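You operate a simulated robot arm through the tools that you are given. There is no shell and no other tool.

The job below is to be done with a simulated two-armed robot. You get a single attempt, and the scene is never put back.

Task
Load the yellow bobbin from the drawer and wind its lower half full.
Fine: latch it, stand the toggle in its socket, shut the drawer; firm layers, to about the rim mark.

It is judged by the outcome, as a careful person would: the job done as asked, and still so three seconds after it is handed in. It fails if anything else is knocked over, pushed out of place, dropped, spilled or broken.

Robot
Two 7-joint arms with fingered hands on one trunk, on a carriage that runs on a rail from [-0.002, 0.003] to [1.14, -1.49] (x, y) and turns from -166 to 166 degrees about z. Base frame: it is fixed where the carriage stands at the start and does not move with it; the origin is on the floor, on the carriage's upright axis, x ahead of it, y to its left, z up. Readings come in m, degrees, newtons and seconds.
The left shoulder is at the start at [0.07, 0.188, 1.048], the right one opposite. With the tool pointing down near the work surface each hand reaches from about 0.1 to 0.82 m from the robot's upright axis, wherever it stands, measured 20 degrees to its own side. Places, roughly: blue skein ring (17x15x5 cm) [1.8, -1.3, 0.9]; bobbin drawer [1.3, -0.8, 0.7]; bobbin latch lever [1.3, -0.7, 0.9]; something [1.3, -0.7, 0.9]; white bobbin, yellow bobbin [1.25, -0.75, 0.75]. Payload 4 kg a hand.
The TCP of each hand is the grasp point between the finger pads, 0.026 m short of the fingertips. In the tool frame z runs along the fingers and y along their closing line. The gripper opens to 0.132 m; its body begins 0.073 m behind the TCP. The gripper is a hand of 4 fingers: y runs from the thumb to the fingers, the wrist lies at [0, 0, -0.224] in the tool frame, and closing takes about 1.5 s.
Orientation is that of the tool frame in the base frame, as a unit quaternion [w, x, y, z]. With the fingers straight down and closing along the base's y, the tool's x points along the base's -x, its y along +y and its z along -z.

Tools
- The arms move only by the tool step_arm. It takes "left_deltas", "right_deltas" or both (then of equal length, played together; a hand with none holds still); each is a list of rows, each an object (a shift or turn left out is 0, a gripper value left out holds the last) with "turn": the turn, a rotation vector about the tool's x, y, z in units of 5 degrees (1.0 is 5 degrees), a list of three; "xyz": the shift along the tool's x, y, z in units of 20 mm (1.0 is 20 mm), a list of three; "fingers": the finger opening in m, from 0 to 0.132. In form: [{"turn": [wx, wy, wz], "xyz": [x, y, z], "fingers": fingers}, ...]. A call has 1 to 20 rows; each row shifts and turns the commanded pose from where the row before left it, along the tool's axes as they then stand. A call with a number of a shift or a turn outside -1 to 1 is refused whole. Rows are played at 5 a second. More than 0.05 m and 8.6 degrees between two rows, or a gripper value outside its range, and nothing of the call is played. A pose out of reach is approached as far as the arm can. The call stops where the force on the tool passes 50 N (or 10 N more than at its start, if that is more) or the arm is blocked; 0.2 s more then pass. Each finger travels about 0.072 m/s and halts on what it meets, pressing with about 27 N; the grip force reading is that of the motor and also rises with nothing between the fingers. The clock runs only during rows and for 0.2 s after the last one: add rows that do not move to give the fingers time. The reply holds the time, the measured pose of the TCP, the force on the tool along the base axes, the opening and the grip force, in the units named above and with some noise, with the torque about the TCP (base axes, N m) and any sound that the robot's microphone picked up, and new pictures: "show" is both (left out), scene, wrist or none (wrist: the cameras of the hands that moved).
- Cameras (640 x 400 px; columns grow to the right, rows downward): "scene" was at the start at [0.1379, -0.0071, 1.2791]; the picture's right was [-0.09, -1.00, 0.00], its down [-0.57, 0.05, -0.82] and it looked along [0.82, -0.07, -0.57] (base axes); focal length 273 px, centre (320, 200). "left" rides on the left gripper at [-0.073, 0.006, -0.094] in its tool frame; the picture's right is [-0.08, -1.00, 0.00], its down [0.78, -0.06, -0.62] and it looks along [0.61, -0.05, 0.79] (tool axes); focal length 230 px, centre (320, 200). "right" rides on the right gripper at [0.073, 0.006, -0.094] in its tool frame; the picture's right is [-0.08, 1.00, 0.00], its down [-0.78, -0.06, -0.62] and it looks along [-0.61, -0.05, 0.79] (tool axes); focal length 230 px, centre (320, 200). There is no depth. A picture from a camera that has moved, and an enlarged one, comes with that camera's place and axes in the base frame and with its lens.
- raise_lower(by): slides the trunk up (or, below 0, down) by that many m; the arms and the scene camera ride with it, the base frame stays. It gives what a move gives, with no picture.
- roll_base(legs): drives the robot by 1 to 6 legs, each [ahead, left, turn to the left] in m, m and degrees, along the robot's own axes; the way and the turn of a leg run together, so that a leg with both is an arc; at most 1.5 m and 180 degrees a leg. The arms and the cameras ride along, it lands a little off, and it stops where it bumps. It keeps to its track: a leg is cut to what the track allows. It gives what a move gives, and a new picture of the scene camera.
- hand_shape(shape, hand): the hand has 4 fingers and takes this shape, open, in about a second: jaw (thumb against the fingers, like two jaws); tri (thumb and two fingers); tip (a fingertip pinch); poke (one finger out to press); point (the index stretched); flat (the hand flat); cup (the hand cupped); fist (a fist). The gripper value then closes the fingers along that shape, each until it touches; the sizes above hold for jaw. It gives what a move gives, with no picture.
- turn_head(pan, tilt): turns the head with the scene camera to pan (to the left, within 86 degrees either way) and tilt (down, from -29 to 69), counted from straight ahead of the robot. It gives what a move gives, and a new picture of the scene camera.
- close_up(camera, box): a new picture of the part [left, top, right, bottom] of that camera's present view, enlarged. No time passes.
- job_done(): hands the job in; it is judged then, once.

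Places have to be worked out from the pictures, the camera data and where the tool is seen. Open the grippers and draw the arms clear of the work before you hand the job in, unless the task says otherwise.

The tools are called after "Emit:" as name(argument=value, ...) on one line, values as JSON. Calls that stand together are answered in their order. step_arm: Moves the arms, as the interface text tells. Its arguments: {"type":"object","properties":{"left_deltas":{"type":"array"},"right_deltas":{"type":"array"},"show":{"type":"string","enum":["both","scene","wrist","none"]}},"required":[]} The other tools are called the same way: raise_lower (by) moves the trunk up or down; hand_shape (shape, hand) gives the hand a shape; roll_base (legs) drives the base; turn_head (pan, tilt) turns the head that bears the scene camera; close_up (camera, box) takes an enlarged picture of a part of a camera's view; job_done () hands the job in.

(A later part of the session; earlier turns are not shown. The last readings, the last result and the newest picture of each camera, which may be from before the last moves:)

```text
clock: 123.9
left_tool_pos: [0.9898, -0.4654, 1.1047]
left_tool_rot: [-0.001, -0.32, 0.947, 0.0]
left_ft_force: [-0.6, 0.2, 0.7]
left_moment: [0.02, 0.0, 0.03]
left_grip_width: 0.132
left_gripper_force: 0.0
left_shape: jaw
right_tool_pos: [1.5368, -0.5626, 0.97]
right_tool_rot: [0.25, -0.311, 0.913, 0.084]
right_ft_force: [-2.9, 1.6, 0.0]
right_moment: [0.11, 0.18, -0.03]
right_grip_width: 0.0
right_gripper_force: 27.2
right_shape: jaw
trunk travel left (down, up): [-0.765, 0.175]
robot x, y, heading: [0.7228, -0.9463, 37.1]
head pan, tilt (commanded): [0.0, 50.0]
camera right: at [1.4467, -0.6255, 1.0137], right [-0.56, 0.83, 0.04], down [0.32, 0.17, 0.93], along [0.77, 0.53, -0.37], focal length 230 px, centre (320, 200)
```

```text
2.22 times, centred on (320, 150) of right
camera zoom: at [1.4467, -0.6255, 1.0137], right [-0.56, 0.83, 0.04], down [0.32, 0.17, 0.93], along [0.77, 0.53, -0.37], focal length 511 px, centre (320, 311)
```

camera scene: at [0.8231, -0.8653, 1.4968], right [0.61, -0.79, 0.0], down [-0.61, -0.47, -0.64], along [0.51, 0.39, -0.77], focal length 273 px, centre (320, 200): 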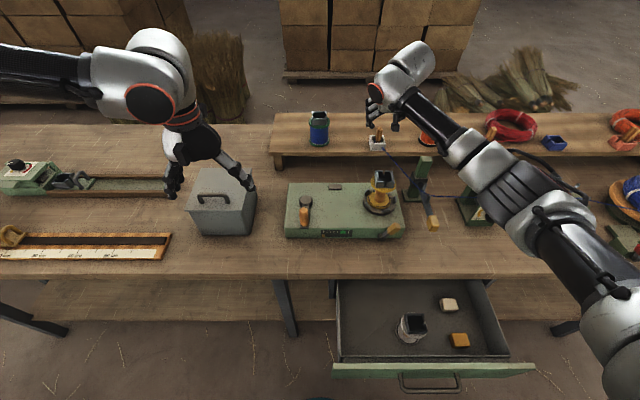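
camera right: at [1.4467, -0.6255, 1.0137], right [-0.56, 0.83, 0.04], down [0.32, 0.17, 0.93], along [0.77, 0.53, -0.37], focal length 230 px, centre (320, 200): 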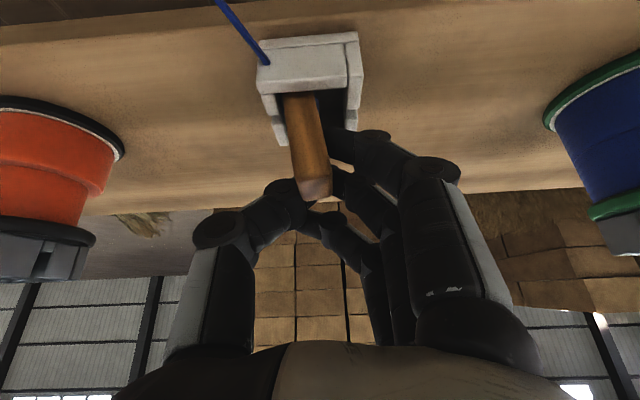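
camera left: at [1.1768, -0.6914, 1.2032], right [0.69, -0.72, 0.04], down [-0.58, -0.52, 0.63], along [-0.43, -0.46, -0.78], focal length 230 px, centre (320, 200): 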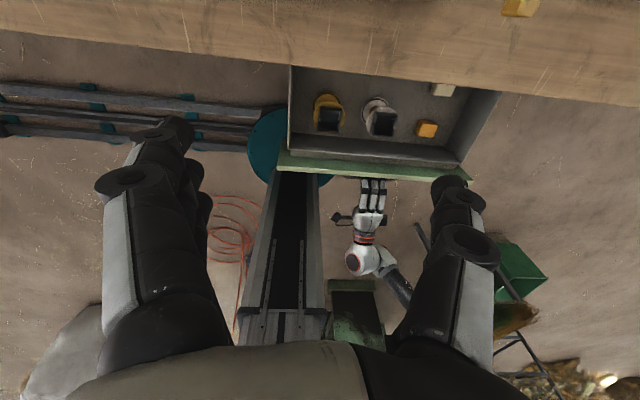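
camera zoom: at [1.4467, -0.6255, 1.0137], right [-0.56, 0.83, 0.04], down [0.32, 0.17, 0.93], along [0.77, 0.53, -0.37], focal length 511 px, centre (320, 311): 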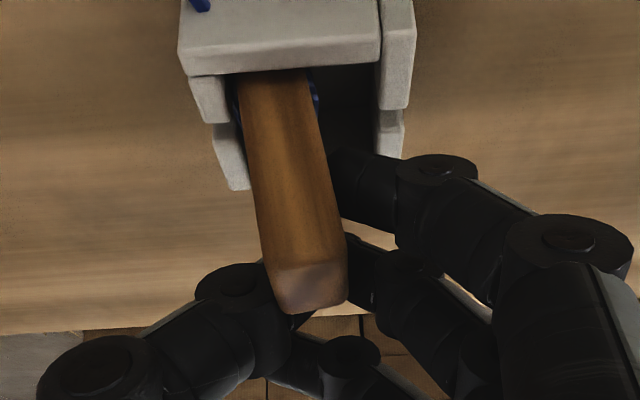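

The front finger found nothing, and the rear finger pushed the peg's lower part sideways: a poor grasp. I open again gently and look at how the peg stands.

Emit:
step_arm(right_deltas=[{"fingers": 0.02}, {"fingers": 0.04}, {"fingers": 0.06}, {"fingers": 0.065}, {"fingers": 0.065}], show="wrist")

Emit:
close_up(camera="right", box=[220, 20, 420, 220])

```text
clock: 125.1
left_tool_pos: [0.989, -0.4662, 1.1053]
left_tool_rot: [-0.001, -0.321, 0.947, 0.0]
left_ft_force: [-0.2, 0.3, -0.3]
left_moment: [0.02, 0.0, 0.01]
left_grip_width: 0.1319
left_gripper_force: 0.1
left_shape: jaw
right_tool_pos: [1.5371, -0.5627, 0.9697]
right_tool_rot: [0.25, -0.312, 0.913, 0.085]
right_ft_force: [0.8, 0.2, 0.1]
right_moment: [0.0, 0.0, -0.04]
right_grip_width: 0.0642
right_gripper_force: 0.0
right_shape: jaw
trunk travel left (down, up): [-0.765, 0.175]
robot x, y, heading: [0.7261, -0.9457, 37.7]
head pan, tilt (commanded): [0.0, 50.0]
camera right: at [1.4475, -0.6264, 1.0136], right [-0.56, 0.83, 0.04], down [0.32, 0.17, 0.93], along [0.77, 0.53, -0.37], focal length 230 px, centre (320, 200)
```

right: 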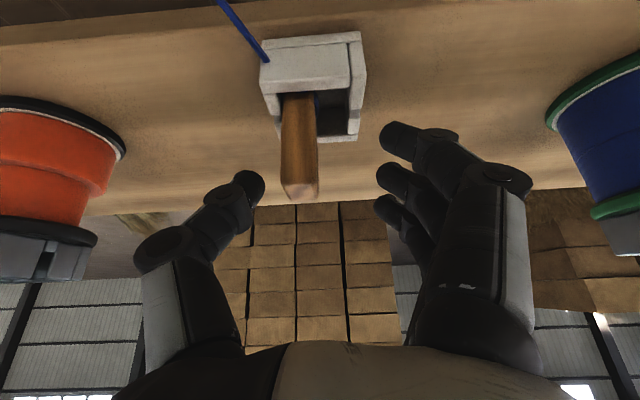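

```text
2.00 times, centred on (320, 120) of right
camera zoom: at [1.4475, -0.6264, 1.0136], right [-0.56, 0.83, 0.04], down [0.32, 0.17, 0.93], along [0.77, 0.53, -0.37], focal length 460 px, centre (320, 360)
```

zoom: 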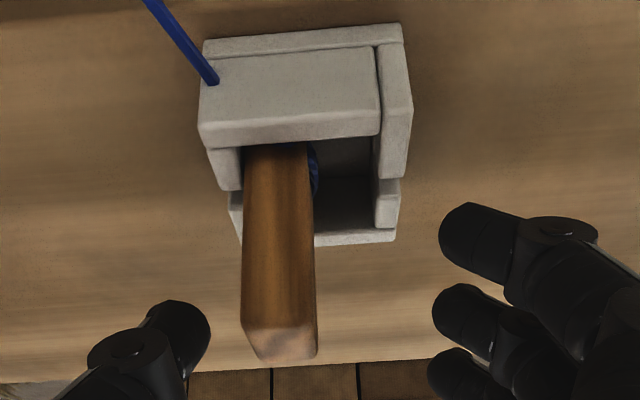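

The peg has settled upright again inside its socket, a bit to the right. I back off along the fingers and try the hand's "tip" shape (fingertip pinch), which may suit this short exposed peg better.

Emit:
step_arm(right_deltas=[{"xyz": [0, 0, -1]}, {"xyz": [0, 0, -1]}, {"xyz": [0, 0, -1]}, {"xyz": [0, 0, -1]}], show="none")

Emit:
hand_shape(shape="tip", hand="right")

Emit:
close_up(camera="right", box=[0, 0, 640, 400])

```text
clock: 126.1
left_tool_pos: [0.9902, -0.4666, 1.1057]
left_tool_rot: [-0.001, -0.32, 0.948, 0.0]
left_ft_force: [0.1, 0.8, -0.2]
left_moment: [0.0, 0.0, -0.01]
left_grip_width: 0.1321
left_gripper_force: 0.1
left_shape: jaw
right_tool_pos: [1.505, -0.5877, 1.0409]
right_tool_rot: [0.251, -0.311, 0.913, 0.084]
right_ft_force: [0.4, -0.2, 0.6]
right_moment: [0.0, -0.01, 0.01]
right_grip_width: 0.0641
right_gripper_force: 0.1
right_shape: jaw
trunk travel left (down, up): [-0.765, 0.175]
robot x, y, heading: [0.717, -0.9432, 37.7]
head pan, tilt (commanded): [0.0, 50.0]
```

```text
clock: 127.0
left_tool_pos: [0.9896, -0.4659, 1.1053]
left_tool_rot: [-0.001, -0.321, 0.947, -0.001]
left_ft_force: [-0.3, -0.4, -0.1]
left_moment: [0.0, 0.01, 0.0]
left_grip_width: 0.1318
left_gripper_force: 0.0
left_shape: jaw
right_tool_pos: [1.5043, -0.587, 1.039]
right_tool_rot: [0.249, -0.311, 0.913, 0.084]
right_ft_force: [0.6, 0.4, -0.4]
right_moment: [0.02, 0.0, -0.02]
right_grip_width: 0.1319
right_gripper_force: 0.0
right_shape: tip
trunk travel left (down, up): [-0.765, 0.175]
robot x, y, heading: [0.7229, -0.945, 37.4]
head pan, tilt (commanded): [0.0, 50.0]
```

```text
1.00 times, centred on (320, 200) of right (not enlarged: the box is as wide or as high as the picture)
camera zoom: at [1.4143, -0.6501, 1.0825], right [-0.56, 0.83, 0.04], down [0.32, 0.17, 0.93], along [0.77, 0.53, -0.37], focal length 230 px, centre (320, 200)
```

zoom: 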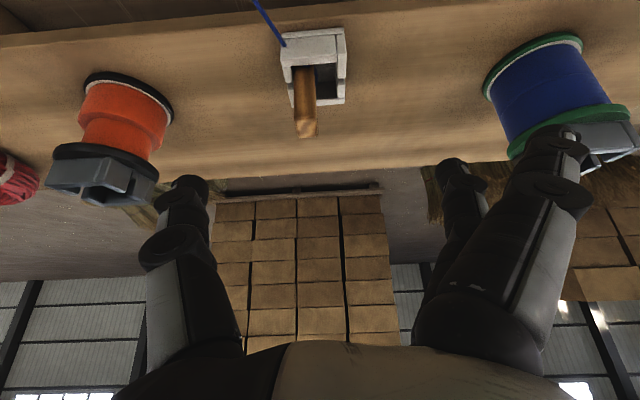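

In this shape the near finger is held away and another opposes the thumb. I close it part-way in free air to see where the pinch meets.

Emit:
step_arm(right_deltas=[{"fingers": 0.05}, {"fingers": 0.05}, {"fingers": 0.05}, {"fingers": 0.05}, {"fingers": 0.05}], show="wrist")

Emit:
step_arm(right_deltas=[{"fingers": 0.02}, {"fingers": 0.02}, {"fingers": 0.02}, {"fingers": 0.02}], show="wrist")

```text
clock: 128.2
left_tool_pos: [0.9893, -0.4663, 1.1059]
left_tool_rot: [-0.001, -0.321, 0.947, 0.0]
left_ft_force: [0.3, 0.9, 0.1]
left_moment: [0.02, 0.0, 0.0]
left_grip_width: 0.1318
left_gripper_force: 0.1
left_shape: jaw
right_tool_pos: [1.5049, -0.5869, 1.0403]
right_tool_rot: [0.25, -0.312, 0.913, 0.085]
right_ft_force: [0.0, 0.2, 0.3]
right_moment: [-0.02, 0.02, 0.02]
right_grip_width: 0.0506
right_gripper_force: 0.0
right_shape: tip
trunk travel left (down, up): [-0.765, 0.175]
robot x, y, heading: [0.725, -0.9426, 37.4]
head pan, tilt (commanded): [0.0, 50.0]
camera right: at [1.4143, -0.6502, 1.0827], right [-0.56, 0.83, 0.04], down [0.32, 0.17, 0.93], along [0.77, 0.53, -0.37], focal length 230 px, centre (320, 200)
```

right: 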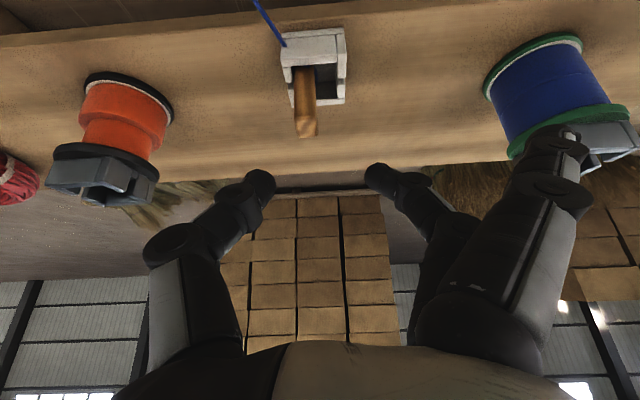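

```text
clock: 129.2
left_tool_pos: [0.9894, -0.467, 1.105]
left_tool_rot: [-0.001, -0.321, 0.947, 0.0]
left_ft_force: [-0.6, 0.4, 0.8]
left_moment: [0.03, 0.02, 0.04]
left_grip_width: 0.132
left_gripper_force: 0.0
left_shape: jaw
right_tool_pos: [1.5051, -0.5876, 1.0396]
right_tool_rot: [0.249, -0.311, 0.913, 0.083]
right_ft_force: [0.3, -0.2, 0.1]
right_moment: [0.01, 0.01, 0.02]
right_grip_width: 0.0207
right_gripper_force: 0.1
right_shape: tip
trunk travel left (down, up): [-0.765, 0.175]
robot x, y, heading: [0.7228, -0.9455, 37.2]
head pan, tilt (commanded): [0.0, 50.0]
camera right: at [1.4143, -0.6502, 1.0827], right [-0.56, 0.83, 0.04], down [0.32, 0.17, 0.93], along [0.77, 0.53, -0.37], focal length 230 px, centre (320, 200)
```

right: 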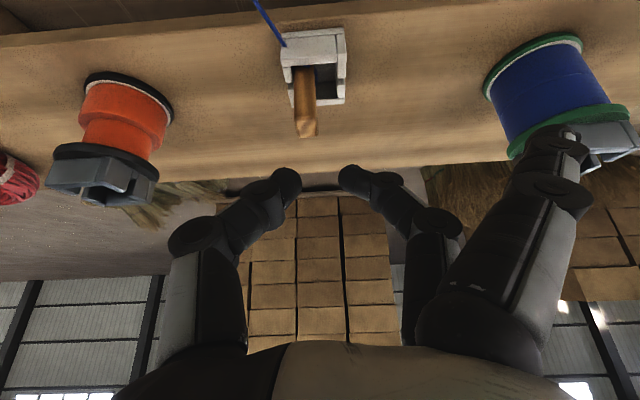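

In the tip shape only the middle finger and thumb pinch, symmetrically, about 2 cm beyond the TCP — just what's needed. The peg now stands at n 0.883, s 1.391; I open to 0.05 and go down around it.

Emit:
step_arm(right_deltas=[{"fingers": 0.052}, {"fingers": 0.052}, {"xyz": [0.15, -0.14, 0.94]}, {"xyz": [0.15, -0.14, 0.94]}, {"xyz": [0.15, -0.14, 0.94]}, {"xyz": [0.15, -0.1, 0.94]}], show="wrist")

Emit:
close_up(camera="right", box=[220, 50, 420, 230])

```text
clock: 130.6
left_tool_pos: [0.9895, -0.4657, 1.1051]
left_tool_rot: [-0.001, -0.321, 0.947, 0.001]
left_ft_force: [1.0, 0.4, 0.1]
left_moment: [-0.02, -0.01, -0.01]
left_grip_width: 0.1317
left_gripper_force: 0.0
left_shape: jaw
right_tool_pos: [1.5332, -0.5794, 0.9708]
right_tool_rot: [0.251, -0.31, 0.913, 0.084]
right_ft_force: [1.1, -0.2, -0.5]
right_moment: [-0.01, -0.03, -0.01]
right_grip_width: 0.0517
right_gripper_force: 0.1
right_shape: tip
trunk travel left (down, up): [-0.765, 0.175]
robot x, y, heading: [0.7242, -0.9432, 37.5]
head pan, tilt (commanded): [0.0, 50.0]
camera right: at [1.4434, -0.6421, 1.0134], right [-0.56, 0.83, 0.04], down [0.32, 0.17, 0.93], along [0.77, 0.53, -0.37], focal length 230 px, centre (320, 200)
```

right: 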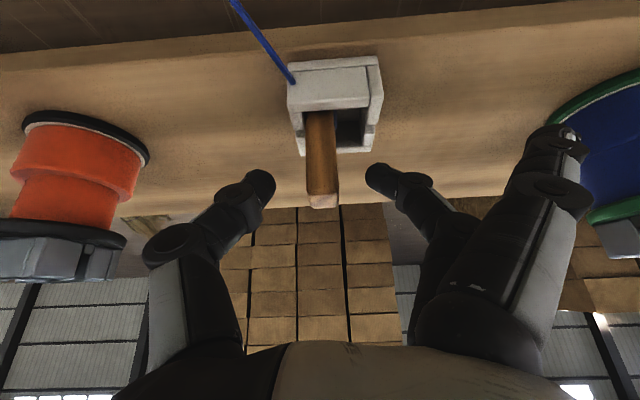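

```text
2.22 times, centred on (320, 140) of right
camera zoom: at [1.4434, -0.6421, 1.0134], right [-0.56, 0.83, 0.04], down [0.32, 0.17, 0.93], along [0.77, 0.53, -0.37], focal length 511 px, centre (320, 333)
```

zoom: 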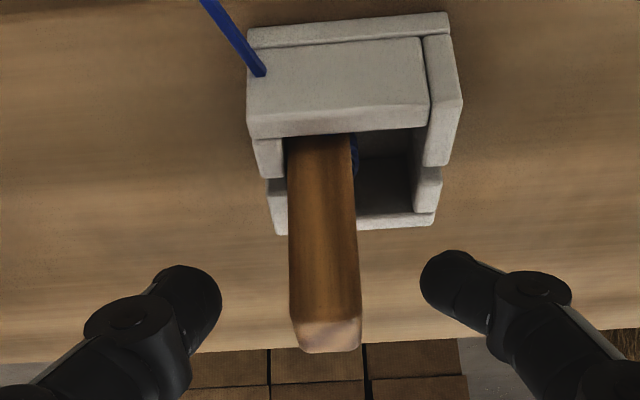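

The peg is centred between thumb and finger. I go down the last 2 cm, keeping the fingertips just above the rim, and pinch.

Emit:
step_arm(right_deltas=[{"xyz": [0.09, 0, 0.5]}, {"xyz": [0.09, 0, 0.5]}, {"fingers": 0.03}, {"fingers": 0.0}, {"fingers": 0.0}, {"fingers": 0.0}], show="wrist")

Emit:
close_up(camera="right", box=[220, 50, 420, 230])

```text
clock: 132.0
left_tool_pos: [0.9893, -0.4687, 1.1064]
left_tool_rot: [0.0, -0.32, 0.948, 0.001]
left_ft_force: [-0.5, -1.1, 0.1]
left_moment: [0.01, 0.01, 0.0]
left_grip_width: 0.1317
left_gripper_force: 0.0
left_shape: jaw
right_tool_pos: [1.5393, -0.5782, 0.9523]
right_tool_rot: [0.25, -0.31, 0.913, 0.084]
right_ft_force: [7.3, -6.0, 6.3]
right_moment: [-0.18, -0.25, -0.11]
right_grip_width: 0.0027
right_gripper_force: 27.0
right_shape: tip
trunk travel left (down, up): [-0.765, 0.175]
robot x, y, heading: [0.7232, -0.9468, 37.0]
head pan, tilt (commanded): [0.0, 50.0]
camera right: at [1.4495, -0.6406, 0.9944], right [-0.55, 0.83, 0.04], down [0.32, 0.17, 0.93], along [0.77, 0.53, -0.36], focal length 230 px, centre (320, 200)
```

right: 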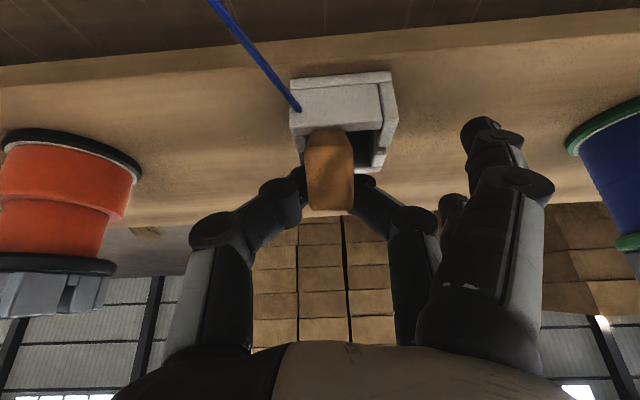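

```text
2.22 times, centred on (320, 140) of right
camera zoom: at [1.4495, -0.6406, 0.9944], right [-0.55, 0.83, 0.04], down [0.32, 0.17, 0.93], along [0.77, 0.53, -0.36], focal length 511 px, centre (320, 333)
```

zoom: 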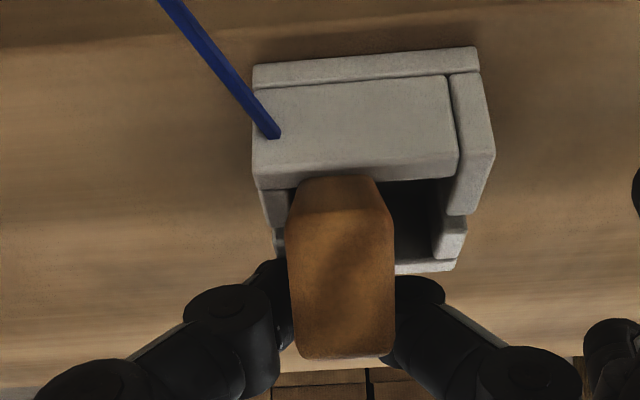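

The peg is pinched, though leaning a little. I lift straight up 1 cm and see whether it comes freely without dragging the socket.

Emit:
step_arm(right_deltas=[{"xyz": [-0.13, 0, -0.215]}, {"xyz": [-0.13, 0, -0.215]}], show="wrist")

Emit:
close_up(camera="right", box=[220, 50, 420, 230])

Emit:
close_up(camera="scene", box=[340, 90, 440, 180])

```text
clock: 132.6
left_tool_pos: [0.9888, -0.4654, 1.1052]
left_tool_rot: [0.0, -0.321, 0.947, 0.0]
left_ft_force: [-0.3, -0.3, 0.5]
left_moment: [0.02, 0.01, 0.02]
left_grip_width: 0.1318
left_gripper_force: 0.1
left_shape: jaw
right_tool_pos: [1.536, -0.5724, 0.9613]
right_tool_rot: [0.25, -0.312, 0.913, 0.085]
right_ft_force: [-0.1, -0.6, -0.2]
right_moment: [-0.06, 0.0, -0.05]
right_grip_width: 0.0018
right_gripper_force: 26.3
right_shape: tip
trunk travel left (down, up): [-0.765, 0.175]
robot x, y, heading: [0.7227, -0.943, 37.6]
head pan, tilt (commanded): [0.0, 50.0]
camera right: at [1.4472, -0.6364, 1.0044], right [-0.56, 0.83, 0.04], down [0.32, 0.17, 0.93], along [0.76, 0.53, -0.36], focal length 230 px, centre (320, 200)
```

right: 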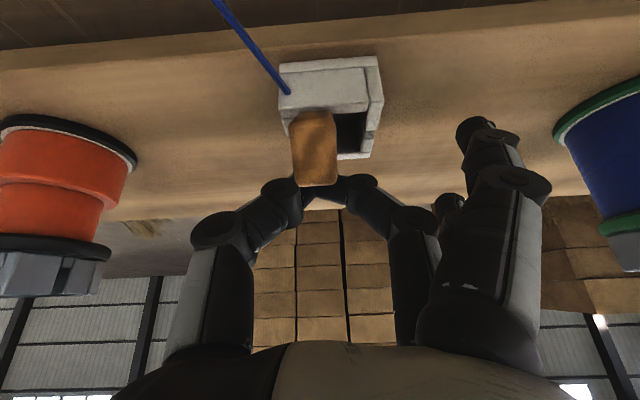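

```text
2.22 times, centred on (320, 140) of right
camera zoom: at [1.4472, -0.6364, 1.0044], right [-0.56, 0.83, 0.04], down [0.32, 0.17, 0.93], along [0.76, 0.53, -0.36], focal length 511 px, centre (320, 333)
```

zoom: 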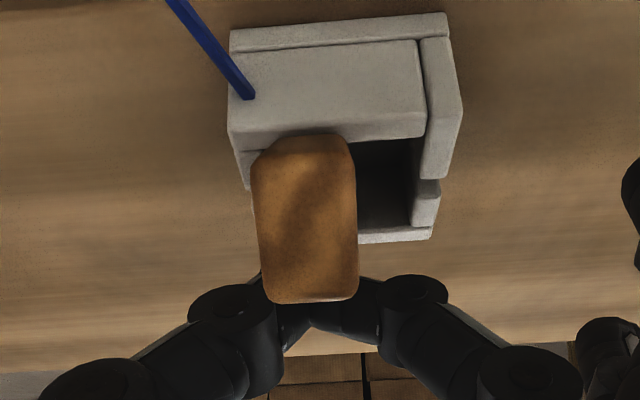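

```text
4.44 times, centred on (390, 135) of scene
camera zoom: at [0.8212, -0.8655, 1.4969], right [0.61, -0.79, 0.0], down [-0.61, -0.47, -0.64], along [0.51, 0.39, -0.77], focal length 1213 px, centre (9, 489)
```

zoom: 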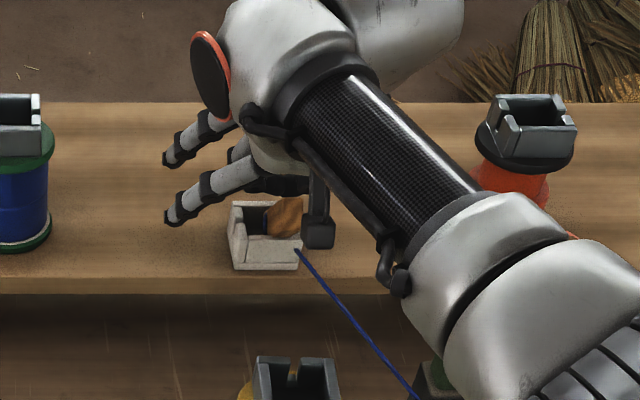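

The fingertips met behind the peg and pushed it towards me — recomputing from two wrist views, the peg stood at n 0.873, nearer than I took it. I open again and look at how it settles.

Emit:
step_arm(right_deltas=[{"fingers": 0.03}, {"fingers": 0.055}, {"fingers": 0.065}, {"fingers": 0.065}], show="wrist")

Emit:
close_up(camera="right", box=[220, 50, 420, 230])

Emit:
close_up(camera="scene", box=[350, 110, 410, 160])

```text
clock: 133.6
left_tool_pos: [0.9898, -0.4671, 1.1067]
left_tool_rot: [-0.001, -0.321, 0.947, 0.0]
left_ft_force: [0.2, -0.4, -0.7]
left_moment: [0.05, -0.01, 0.01]
left_grip_width: 0.132
left_gripper_force: 0.0
left_shape: jaw
right_tool_pos: [1.5402, -0.575, 0.9615]
right_tool_rot: [0.248, -0.311, 0.914, 0.084]
right_ft_force: [-0.8, -0.5, 0.1]
right_moment: [-0.03, 0.01, 0.03]
right_grip_width: 0.0642
right_gripper_force: 0.1
right_shape: tip
trunk travel left (down, up): [-0.765, 0.175]
robot x, y, heading: [0.7238, -0.9419, 37.5]
head pan, tilt (commanded): [0.0, 50.0]
camera right: at [1.4495, -0.6387, 1.0036], right [-0.56, 0.83, 0.04], down [0.32, 0.17, 0.93], along [0.77, 0.53, -0.37], focal length 230 px, centre (320, 200)
```

right: 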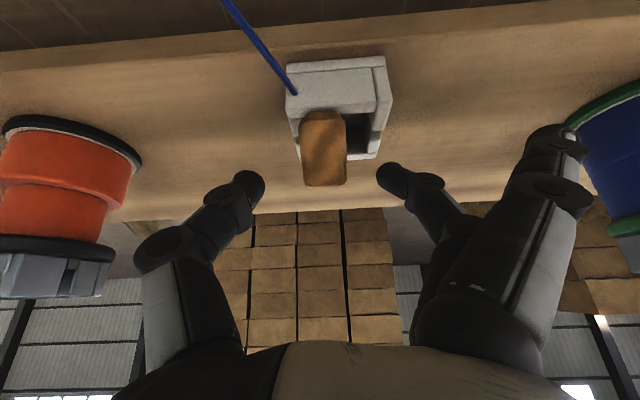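

```text
2.22 times, centred on (320, 140) of right
camera zoom: at [1.4495, -0.6387, 1.0036], right [-0.56, 0.83, 0.04], down [0.32, 0.17, 0.93], along [0.77, 0.53, -0.37], focal length 511 px, centre (320, 333)
```

zoom: 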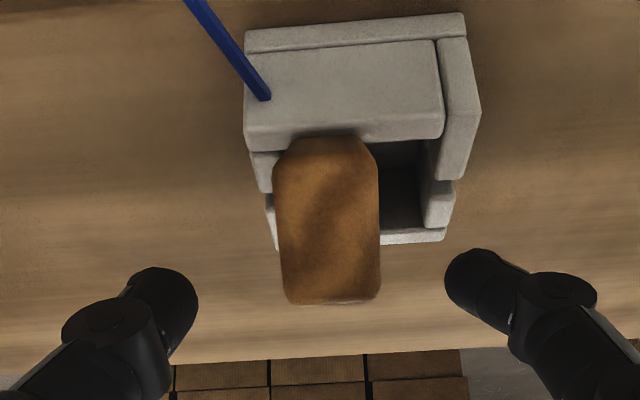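

```text
8.00 times, centred on (380, 135) of scene
camera zoom: at [0.8231, -0.8663, 1.4968], right [0.61, -0.79, 0.0], down [-0.61, -0.46, -0.64], along [0.51, 0.39, -0.77], focal length 2184 px, centre (-160, 720)
```

zoom: 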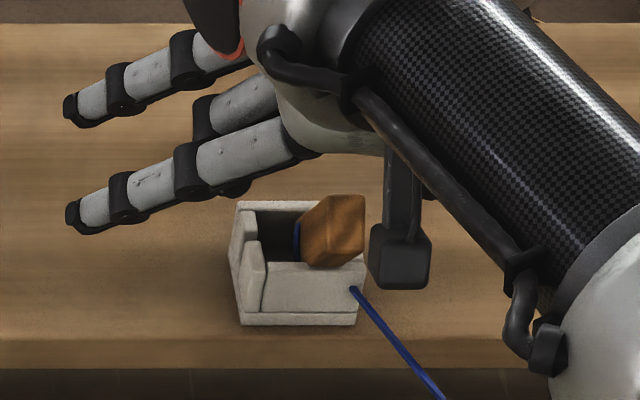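

The peg now leans about 35° towards me against the front wall — almost exactly in line with my pitched fingers, which makes a lengthwise pinch possible. I pitch 5° more and draw back so its top lies between thumb and finger.

Emit:
step_arm(right_deltas=[{"turn": [0, -1, 0]}, {"xyz": [0.75, 0.07, -0.28]}, {"xyz": [0.75, 0.07, -0.28]}], show="wrist")

Emit:
close_up(camera="right", box=[220, 50, 420, 230])

```text
clock: 134.4
left_tool_pos: [0.9901, -0.467, 1.1059]
left_tool_rot: [-0.001, -0.321, 0.947, -0.001]
left_ft_force: [-0.4, 0.1, -0.8]
left_moment: [-0.03, 0.02, -0.01]
left_grip_width: 0.1319
left_gripper_force: 0.1
left_shape: jaw
right_tool_pos: [1.5134, -0.5926, 0.9524]
right_tool_rot: [0.29, -0.307, 0.901, 0.099]
right_ft_force: [-0.2, 0.0, 0.2]
right_moment: [0.0, 0.0, 0.01]
right_grip_width: 0.0642
right_gripper_force: 0.0
right_shape: tip
trunk travel left (down, up): [-0.765, 0.175]
robot x, y, heading: [0.7241, -0.9441, 37.8]
head pan, tilt (commanded): [0.0, 50.0]
camera right: at [1.4206, -0.658, 0.9851], right [-0.56, 0.83, 0.04], down [0.26, 0.12, 0.96], along [0.79, 0.55, -0.28], focal length 230 px, centre (320, 200)
```

right: 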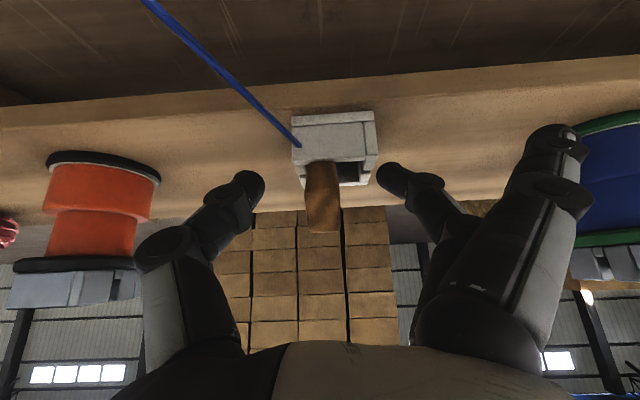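

```text
2.22 times, centred on (320, 140) of right
camera zoom: at [1.4206, -0.658, 0.9851], right [-0.56, 0.83, 0.04], down [0.26, 0.12, 0.96], along [0.79, 0.55, -0.28], focal length 511 px, centre (320, 333)
```

zoom: 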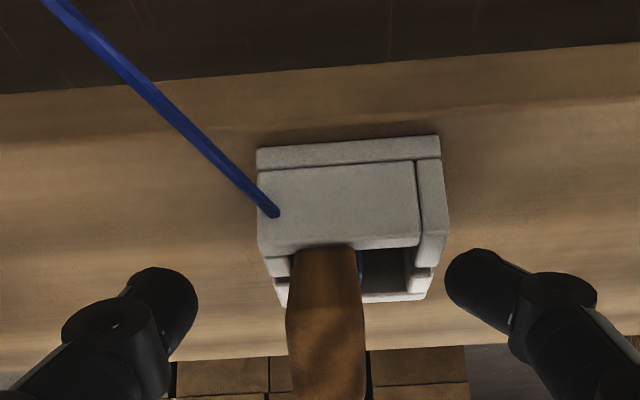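

Two wrist views put the peg's upper end at about n 0.832, z 0.963 with its axis along my finger direction, so the pads now overlap nearly 4 cm of it. I trim by 4 mm and close.

Emit:
step_arm(right_deltas=[{"xyz": [0.2, 0, -0.1]}, {"fingers": 0.04}, {"fingers": 0.025}, {"fingers": 0.01}, {"fingers": 0.0}, {"fingers": 0.0}, {"fingers": 0.0}], show="wrist")

Emit:
close_up(camera="right", box=[220, 90, 420, 270])

```text
clock: 136.0
left_tool_pos: [0.9881, -0.4662, 1.1056]
left_tool_rot: [0.001, -0.32, 0.947, -0.001]
left_ft_force: [0.6, 0.3, 0.4]
left_moment: [0.03, 0.0, 0.0]
left_grip_width: 0.1323
left_gripper_force: 0.0
left_shape: jaw
right_tool_pos: [1.5087, -0.5921, 0.9522]
right_tool_rot: [0.289, -0.307, 0.901, 0.098]
right_ft_force: [-4.6, 8.2, 4.1]
right_moment: [0.41, 0.16, 0.17]
right_grip_width: 0.0252
right_gripper_force: 27.5
right_shape: tip
trunk travel left (down, up): [-0.765, 0.175]
robot x, y, heading: [0.7201, -0.9461, 37.7]
head pan, tilt (commanded): [0.0, 50.0]
camera right: at [1.4156, -0.6585, 0.9854], right [-0.56, 0.83, 0.04], down [0.26, 0.12, 0.96], along [0.79, 0.55, -0.28], focal length 230 px, centre (320, 200)
```

right: 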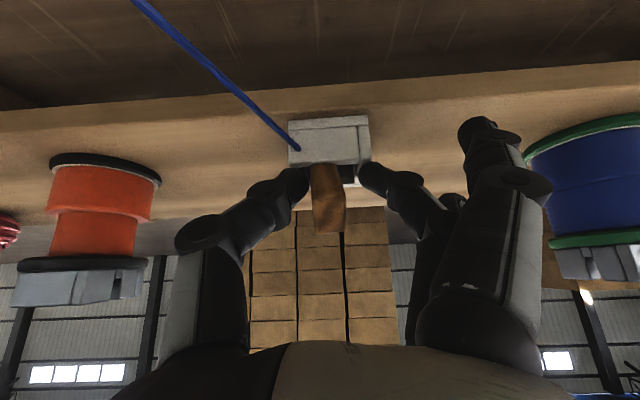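

```text
2.22 times, centred on (320, 180) of right
camera zoom: at [1.4156, -0.6585, 0.9854], right [-0.56, 0.83, 0.04], down [0.26, 0.12, 0.96], along [0.79, 0.55, -0.28], focal length 511 px, centre (320, 244)
```

zoom: 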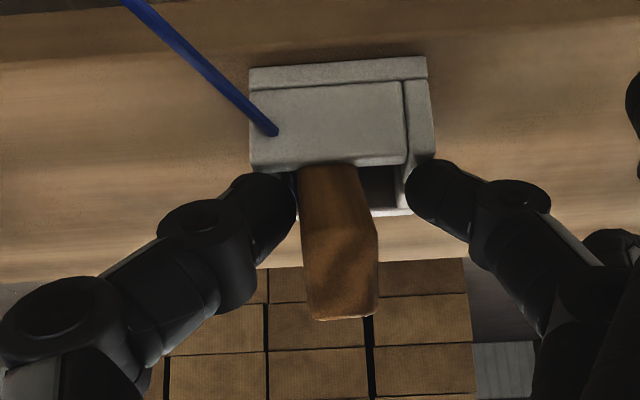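

The finger caught the socket's left wall instead of the peg. I open, come back 12 mm along the fingers, and close again higher up.

Emit:
step_arm(right_deltas=[{"fingers": 0.05}, {"fingers": 0.05}, {"xyz": [0, 0, -0.6]}, {"xyz": [0.05, 0, -0.05], "fingers": 0.03}, {"fingers": 0.015}, {"fingers": 0.0}, {"fingers": 0.0}, {"fingers": 0.0}], show="wrist")

Emit:
close_up(camera="right", box=[220, 90, 420, 270])

```text
clock: 137.8
left_tool_pos: [0.9889, -0.4655, 1.1051]
left_tool_rot: [-0.002, -0.32, 0.947, 0.0]
left_ft_force: [0.0, 0.3, -0.2]
left_moment: [-0.05, 0.01, 0.01]
left_grip_width: 0.1321
left_gripper_force: 0.1
left_shape: jaw
right_tool_pos: [1.5033, -0.6006, 0.9615]
right_tool_rot: [0.289, -0.308, 0.901, 0.098]
right_ft_force: [0.0, -0.4, 0.1]
right_moment: [0.0, 0.0, 0.01]
right_grip_width: 0.0108
right_gripper_force: 27.1
right_shape: tip
trunk travel left (down, up): [-0.765, 0.175]
robot x, y, heading: [0.7202, -0.9501, 37.3]
head pan, tilt (commanded): [0.0, 50.0]
camera right: at [1.4105, -0.6648, 0.9944], right [-0.56, 0.83, 0.04], down [0.26, 0.12, 0.96], along [0.79, 0.55, -0.28], focal length 230 px, centre (320, 200)
```

right: 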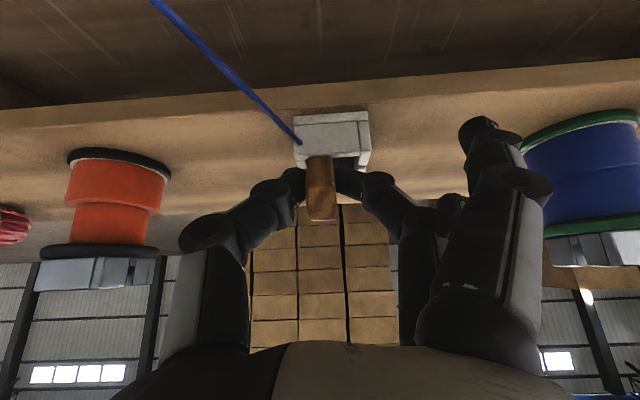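

```text
2.22 times, centred on (320, 180) of right
camera zoom: at [1.4105, -0.6648, 0.9944], right [-0.56, 0.83, 0.04], down [0.26, 0.12, 0.96], along [0.79, 0.55, -0.28], focal length 511 px, centre (320, 244)
```

zoom: 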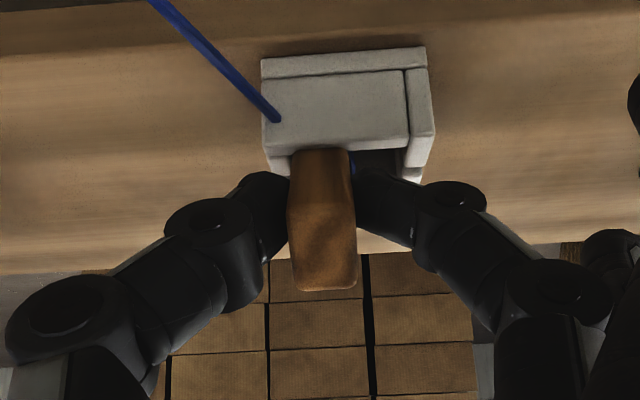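

The peg is now properly pinched between thumb and finger (1.1 cm, no side load). I lift it straight up 2 cm and check.

Emit:
step_arm(right_deltas=[{"xyz": [-0.29, 0, -0.41]}, {"xyz": [-0.29, 0, -0.41]}], show="wrist")

Emit:
close_up(camera="right", box=[220, 90, 420, 270])

Emit:
close_up(camera="scene", box=[350, 110, 410, 160])

```text
clock: 138.4
left_tool_pos: [0.9889, -0.4665, 1.1052]
left_tool_rot: [0.0, -0.321, 0.947, 0.0]
left_ft_force: [-0.4, 0.7, -0.2]
left_moment: [0.02, -0.02, 0.0]
left_grip_width: 0.1319
left_gripper_force: 0.1
left_shape: jaw
right_tool_pos: [1.5039, -0.5998, 0.9806]
right_tool_rot: [0.289, -0.308, 0.901, 0.098]
right_ft_force: [0.0, -0.2, -0.9]
right_moment: [0.02, 0.0, 0.02]
right_grip_width: 0.0106
right_gripper_force: 27.1
right_shape: tip
trunk travel left (down, up): [-0.765, 0.175]
robot x, y, heading: [0.724, -0.9429, 37.4]
head pan, tilt (commanded): [0.0, 50.0]
camera right: at [1.4104, -0.6652, 1.014], right [-0.56, 0.83, 0.04], down [0.26, 0.12, 0.96], along [0.79, 0.55, -0.28], focal length 230 px, centre (320, 200)
```

right: 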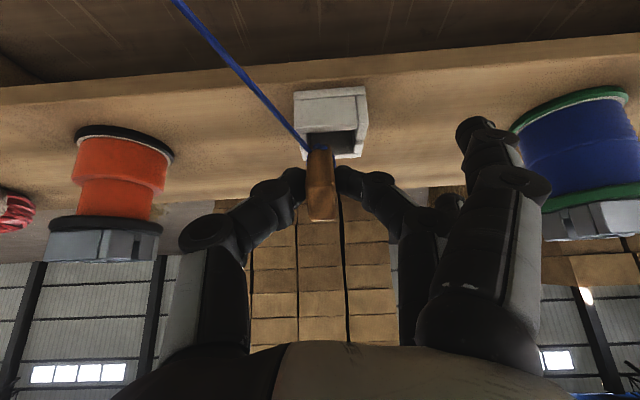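

```text
2.22 times, centred on (320, 180) of right
camera zoom: at [1.4104, -0.6652, 1.014], right [-0.56, 0.83, 0.04], down [0.26, 0.12, 0.96], along [0.79, 0.55, -0.28], focal length 511 px, centre (320, 244)
```

zoom: 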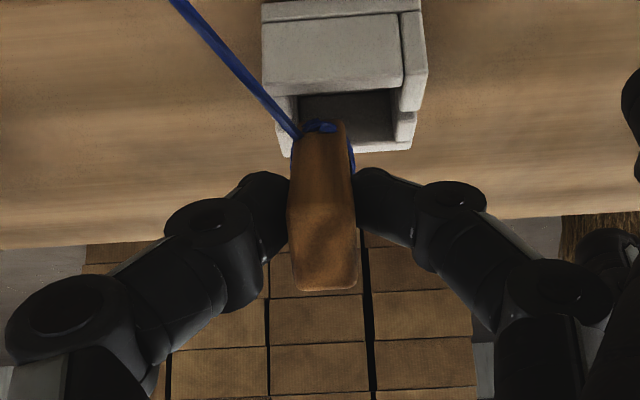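

```text
8.00 times, centred on (380, 135) of scene
camera zoom: at [0.823, -0.8663, 1.4968], right [0.61, -0.79, 0.0], down [-0.61, -0.46, -0.64], along [0.51, 0.39, -0.77], focal length 2184 px, centre (-160, 720)
```

zoom: 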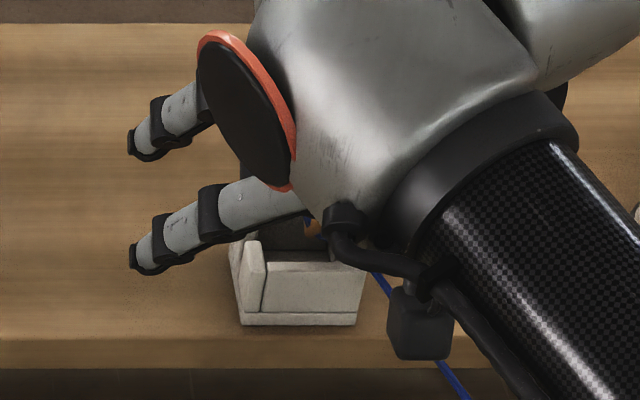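

The peg is out of its socket with the thread on its lower end, and it lies along the tool axis (about 1.5 cm behind the TCP to 6 cm beyond it). I raise it 6 cm more and draw it back towards the bobbin.

Emit:
step_arm(right_deltas=[{"xyz": [-0.29, 0, -0.41]}, {"xyz": [-0.58, 0, -0.815]}, {"xyz": [-0.58, 0, -0.815]}, {"xyz": [-0.58, 0, -0.815]}, {"xyz": [0.4, 0, -0.29]}, {"xyz": [0.6, 0, -0.4]}, {"xyz": [0.6, 0, -0.4]}, {"xyz": [0.6, 0, -0.4]}], show="both")

```text
clock: 140.2
left_tool_pos: [0.9897, -0.4667, 1.1063]
left_tool_rot: [0.0, -0.321, 0.947, 0.0]
left_ft_force: [-0.2, 0.6, 0.5]
left_moment: [-0.02, -0.02, 0.0]
left_grip_width: 0.1318
left_gripper_force: 0.0
left_shape: jaw
right_tool_pos: [1.4611, -0.6323, 1.0504]
right_tool_rot: [0.289, -0.308, 0.901, 0.099]
right_ft_force: [-0.3, 0.3, -0.2]
right_moment: [-0.02, 0.01, 0.01]
right_grip_width: 0.0103
right_gripper_force: 26.8
right_shape: tip
trunk travel left (down, up): [-0.765, 0.175]
robot x, y, heading: [0.7241, -0.9425, 37.4]
head pan, tilt (commanded): [0.0, 50.0]
camera scene: at [0.823, -0.8668, 1.4969], right [0.61, -0.79, 0.0], down [-0.61, -0.46, -0.64], along [0.51, 0.39, -0.77], focal length 273 px, centre (320, 200)
camera right: at [1.3681, -0.6976, 1.084], right [-0.56, 0.83, 0.04], down [0.26, 0.12, 0.96], along [0.79, 0.55, -0.28], focal length 230 px, centre (320, 200)
```

scene: 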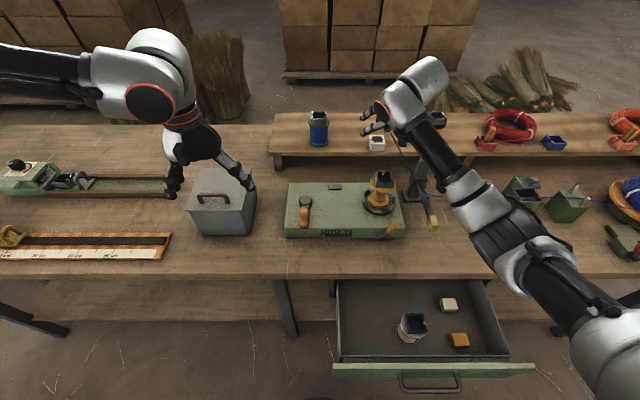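
right: 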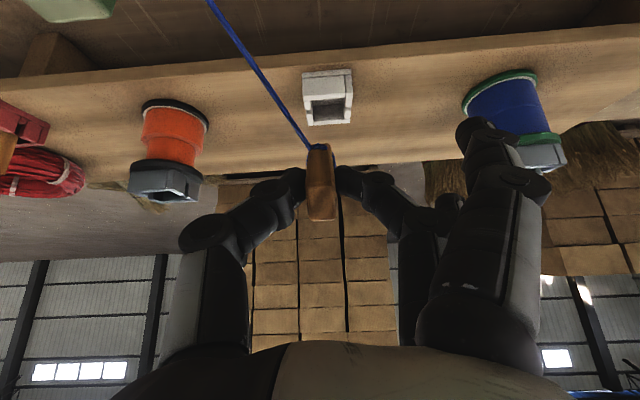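

The peg hangs free, the white socket stayed where it was. I rotate the hand upright so the peg stands vertical, here in clear air.

Emit:
step_arm(right_deltas=[{"turn": [0, 1, 0], "xyz": [0, 0, -0.5]}, {"turn": [0, 1, 0], "xyz": [0, 0, -0.5]}, {"turn": [0, 1, 0]}, {"turn": [0, 1, 0]}, {"turn": [0, 1, 0]}, {"turn": [0, 1, 0]}, {"turn": [0, 1, 0]}], show="both")

```text
clock: 141.8
left_tool_pos: [0.9905, -0.4659, 1.1052]
left_tool_rot: [-0.001, -0.32, 0.947, -0.001]
left_ft_force: [-0.6, 0.1, 0.6]
left_moment: [0.01, -0.02, -0.02]
left_grip_width: 0.1319
left_gripper_force: 0.1
left_shape: jaw
right_tool_pos: [1.4506, -0.6373, 1.0666]
right_tool_rot: [0.004, -0.322, 0.947, 0.0]
right_ft_force: [1.0, 0.4, -1.3]
right_moment: [-0.04, 0.02, 0.0]
right_grip_width: 0.0108
right_gripper_force: 27.4
right_shape: tip
trunk travel left (down, up): [-0.765, 0.175]
robot x, y, heading: [0.7256, -0.9457, 37.3]
head pan, tilt (commanded): [0.0, 50.0]
camera scene: at [0.8226, -0.8654, 1.4968], right [0.61, -0.79, 0.0], down [-0.61, -0.47, -0.64], along [0.51, 0.39, -0.77], focal length 273 px, centre (320, 200)
camera right: at [1.3903, -0.6784, 1.1587], right [-0.55, 0.84, 0.0], down [0.65, 0.43, 0.62], along [0.52, 0.34, -0.78], focal length 230 px, centre (320, 200)
```

scene: 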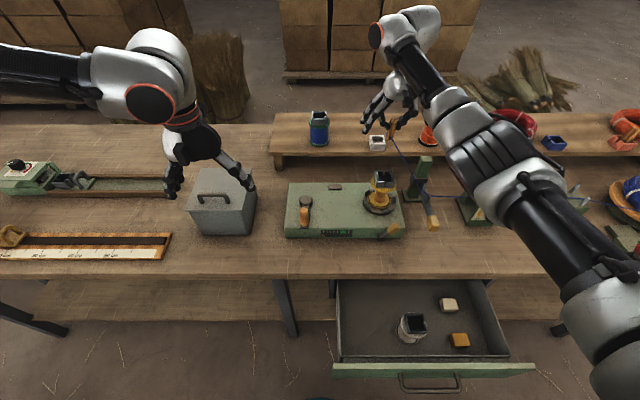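
right: 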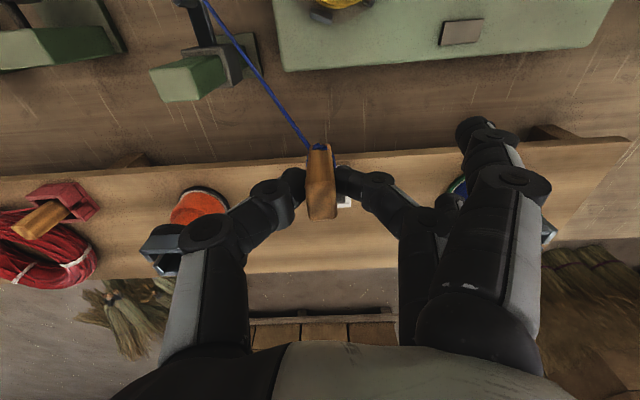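

The hand is vertical. I check the peg's lie from the scene camera and the wrist camera.

Emit:
close_up(camera="scene", box=[355, 90, 435, 160])

Emit:
close_up(camera="right", box=[260, 120, 380, 240])

Emit:
close_up(camera="scene", box=[340, 150, 440, 220])

```text
5.71 times, centred on (395, 125) of scene
camera zoom: at [0.8226, -0.8654, 1.4968], right [0.61, -0.79, 0.0], down [-0.61, -0.47, -0.64], along [0.51, 0.39, -0.77], focal length 1560 px, centre (-109, 629)
```

zoom: 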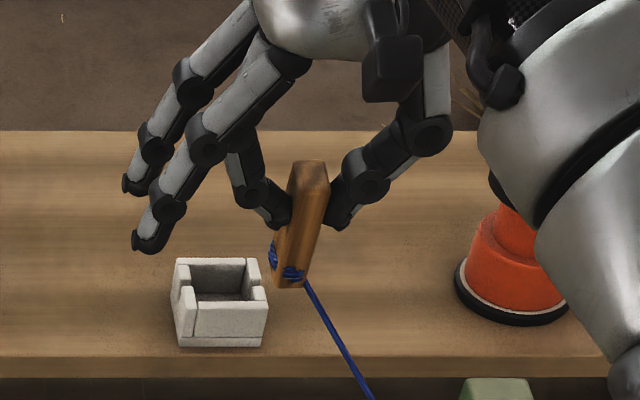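

```text
3.33 times, centred on (320, 180) of right
camera zoom: at [1.3903, -0.6784, 1.1587], right [-0.55, 0.84, 0.0], down [0.65, 0.43, 0.62], along [0.52, 0.34, -0.78], focal length 767 px, centre (320, 267)
```

zoom: 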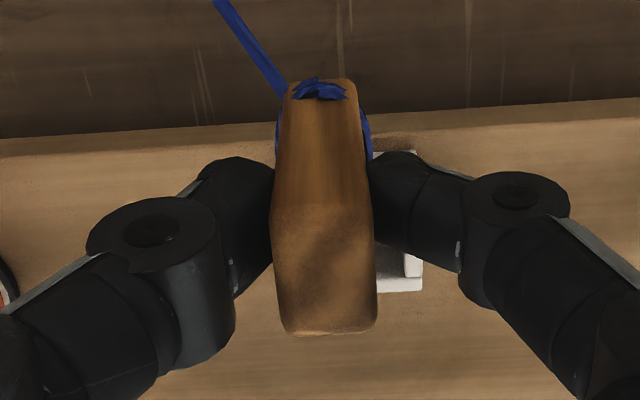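

```text
5.71 times, centred on (390, 185) of scene
camera zoom: at [0.8226, -0.8654, 1.4968], right [0.61, -0.79, 0.0], down [-0.61, -0.47, -0.64], along [0.51, 0.39, -0.77], focal length 1560 px, centre (-80, 286)
```

zoom: 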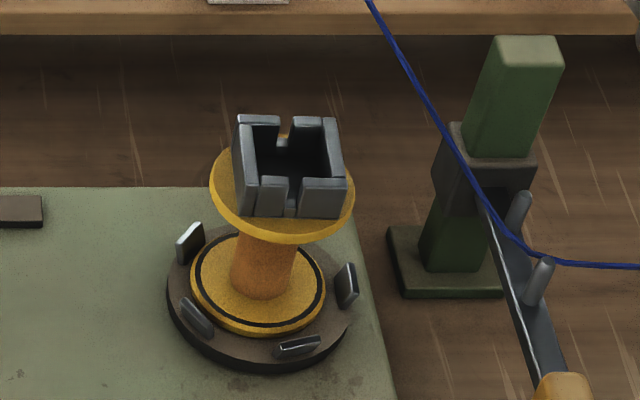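

The toggle hangs vertical with the thread wound on its lower end. I bring it back over the bobbin's socket (n 0.650, s 1.365), keeping its lower end about 3 cm above the rim.

Emit:
step_arm(right_deltas=[{"xyz": [0.98, 0.18, 0]}, {"xyz": [0.98, 0.18, 0]}, {"xyz": [0.98, 0.18, 0]}, {"xyz": [0.98, 0.18, 0]}, {"xyz": [0.98, 0.18, 0]}, {"xyz": [0.98, 0.18, 0]}], show="both")

Emit:
close_up(camera="right", box=[240, 80, 400, 240])

Emit:
close_up(camera="scene", box=[340, 130, 440, 220])

```text
clock: 143.2
left_tool_pos: [0.9897, -0.4687, 1.1055]
left_tool_rot: [0.0, -0.32, 0.947, 0.0]
left_ft_force: [0.1, -0.7, -0.7]
left_moment: [0.0, 0.01, -0.02]
left_grip_width: 0.1319
left_gripper_force: 0.1
left_shape: jaw
right_tool_pos: [1.3455, -0.6956, 1.0675]
right_tool_rot: [0.005, -0.322, 0.947, 0.0]
right_ft_force: [-0.3, -1.2, 0.5]
right_moment: [0.0, -0.02, 0.01]
right_grip_width: 0.0108
right_gripper_force: 26.8
right_shape: tip
trunk travel left (down, up): [-0.765, 0.175]
robot x, y, heading: [0.723, -0.9443, 37.4]
head pan, tilt (commanded): [0.0, 50.0]
camera scene: at [0.8229, -0.8672, 1.4969], right [0.61, -0.79, 0.0], down [-0.61, -0.46, -0.64], along [0.51, 0.39, -0.77], focal length 273 px, centre (320, 200)
camera right: at [1.2846, -0.7348, 1.1585], right [-0.55, 0.84, 0.0], down [0.65, 0.43, 0.62], along [0.52, 0.34, -0.78], focal length 230 px, centre (320, 200)
```

scene: 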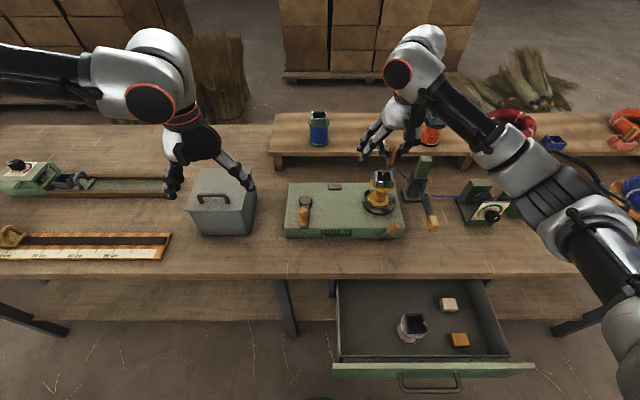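
right: 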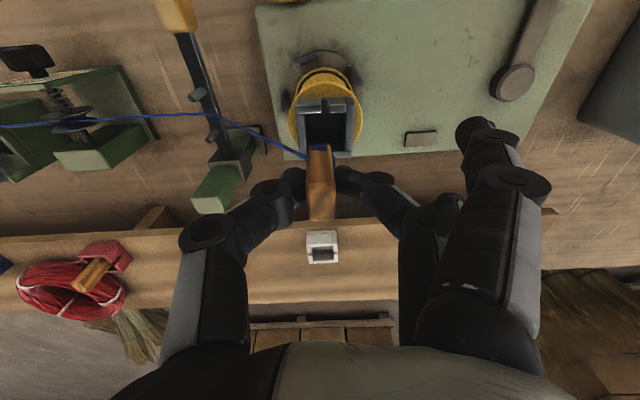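

```text
2.50 times, centred on (320, 160) of right
camera zoom: at [1.2846, -0.7348, 1.1585], right [-0.55, 0.84, 0.0], down [0.65, 0.43, 0.62], along [0.52, 0.34, -0.78], focal length 575 px, centre (320, 300)
```

zoom: 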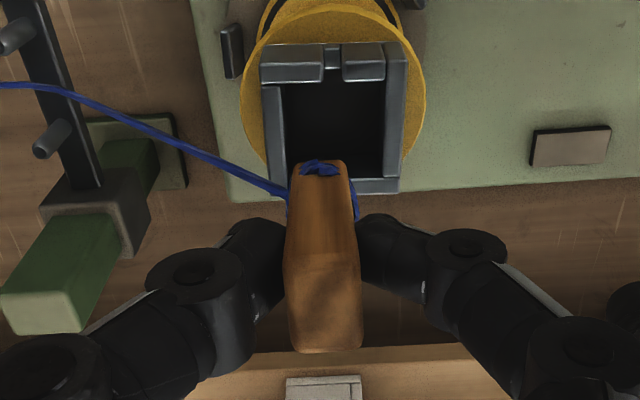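

```text
4.44 times, centred on (390, 175) of scene
camera zoom: at [0.8229, -0.8672, 1.4969], right [0.61, -0.79, 0.0], down [-0.61, -0.46, -0.64], along [0.51, 0.39, -0.77], focal length 1213 px, centre (9, 311)
```

zoom: 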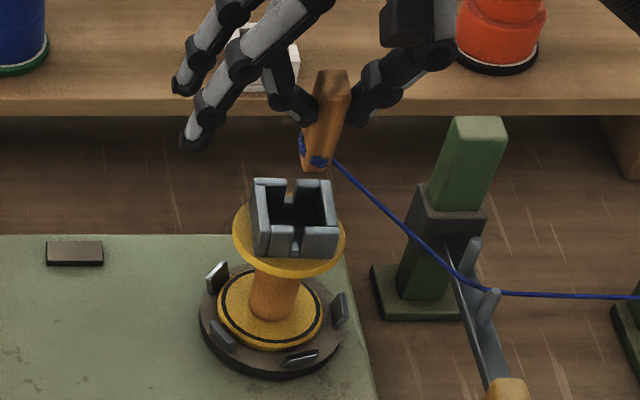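

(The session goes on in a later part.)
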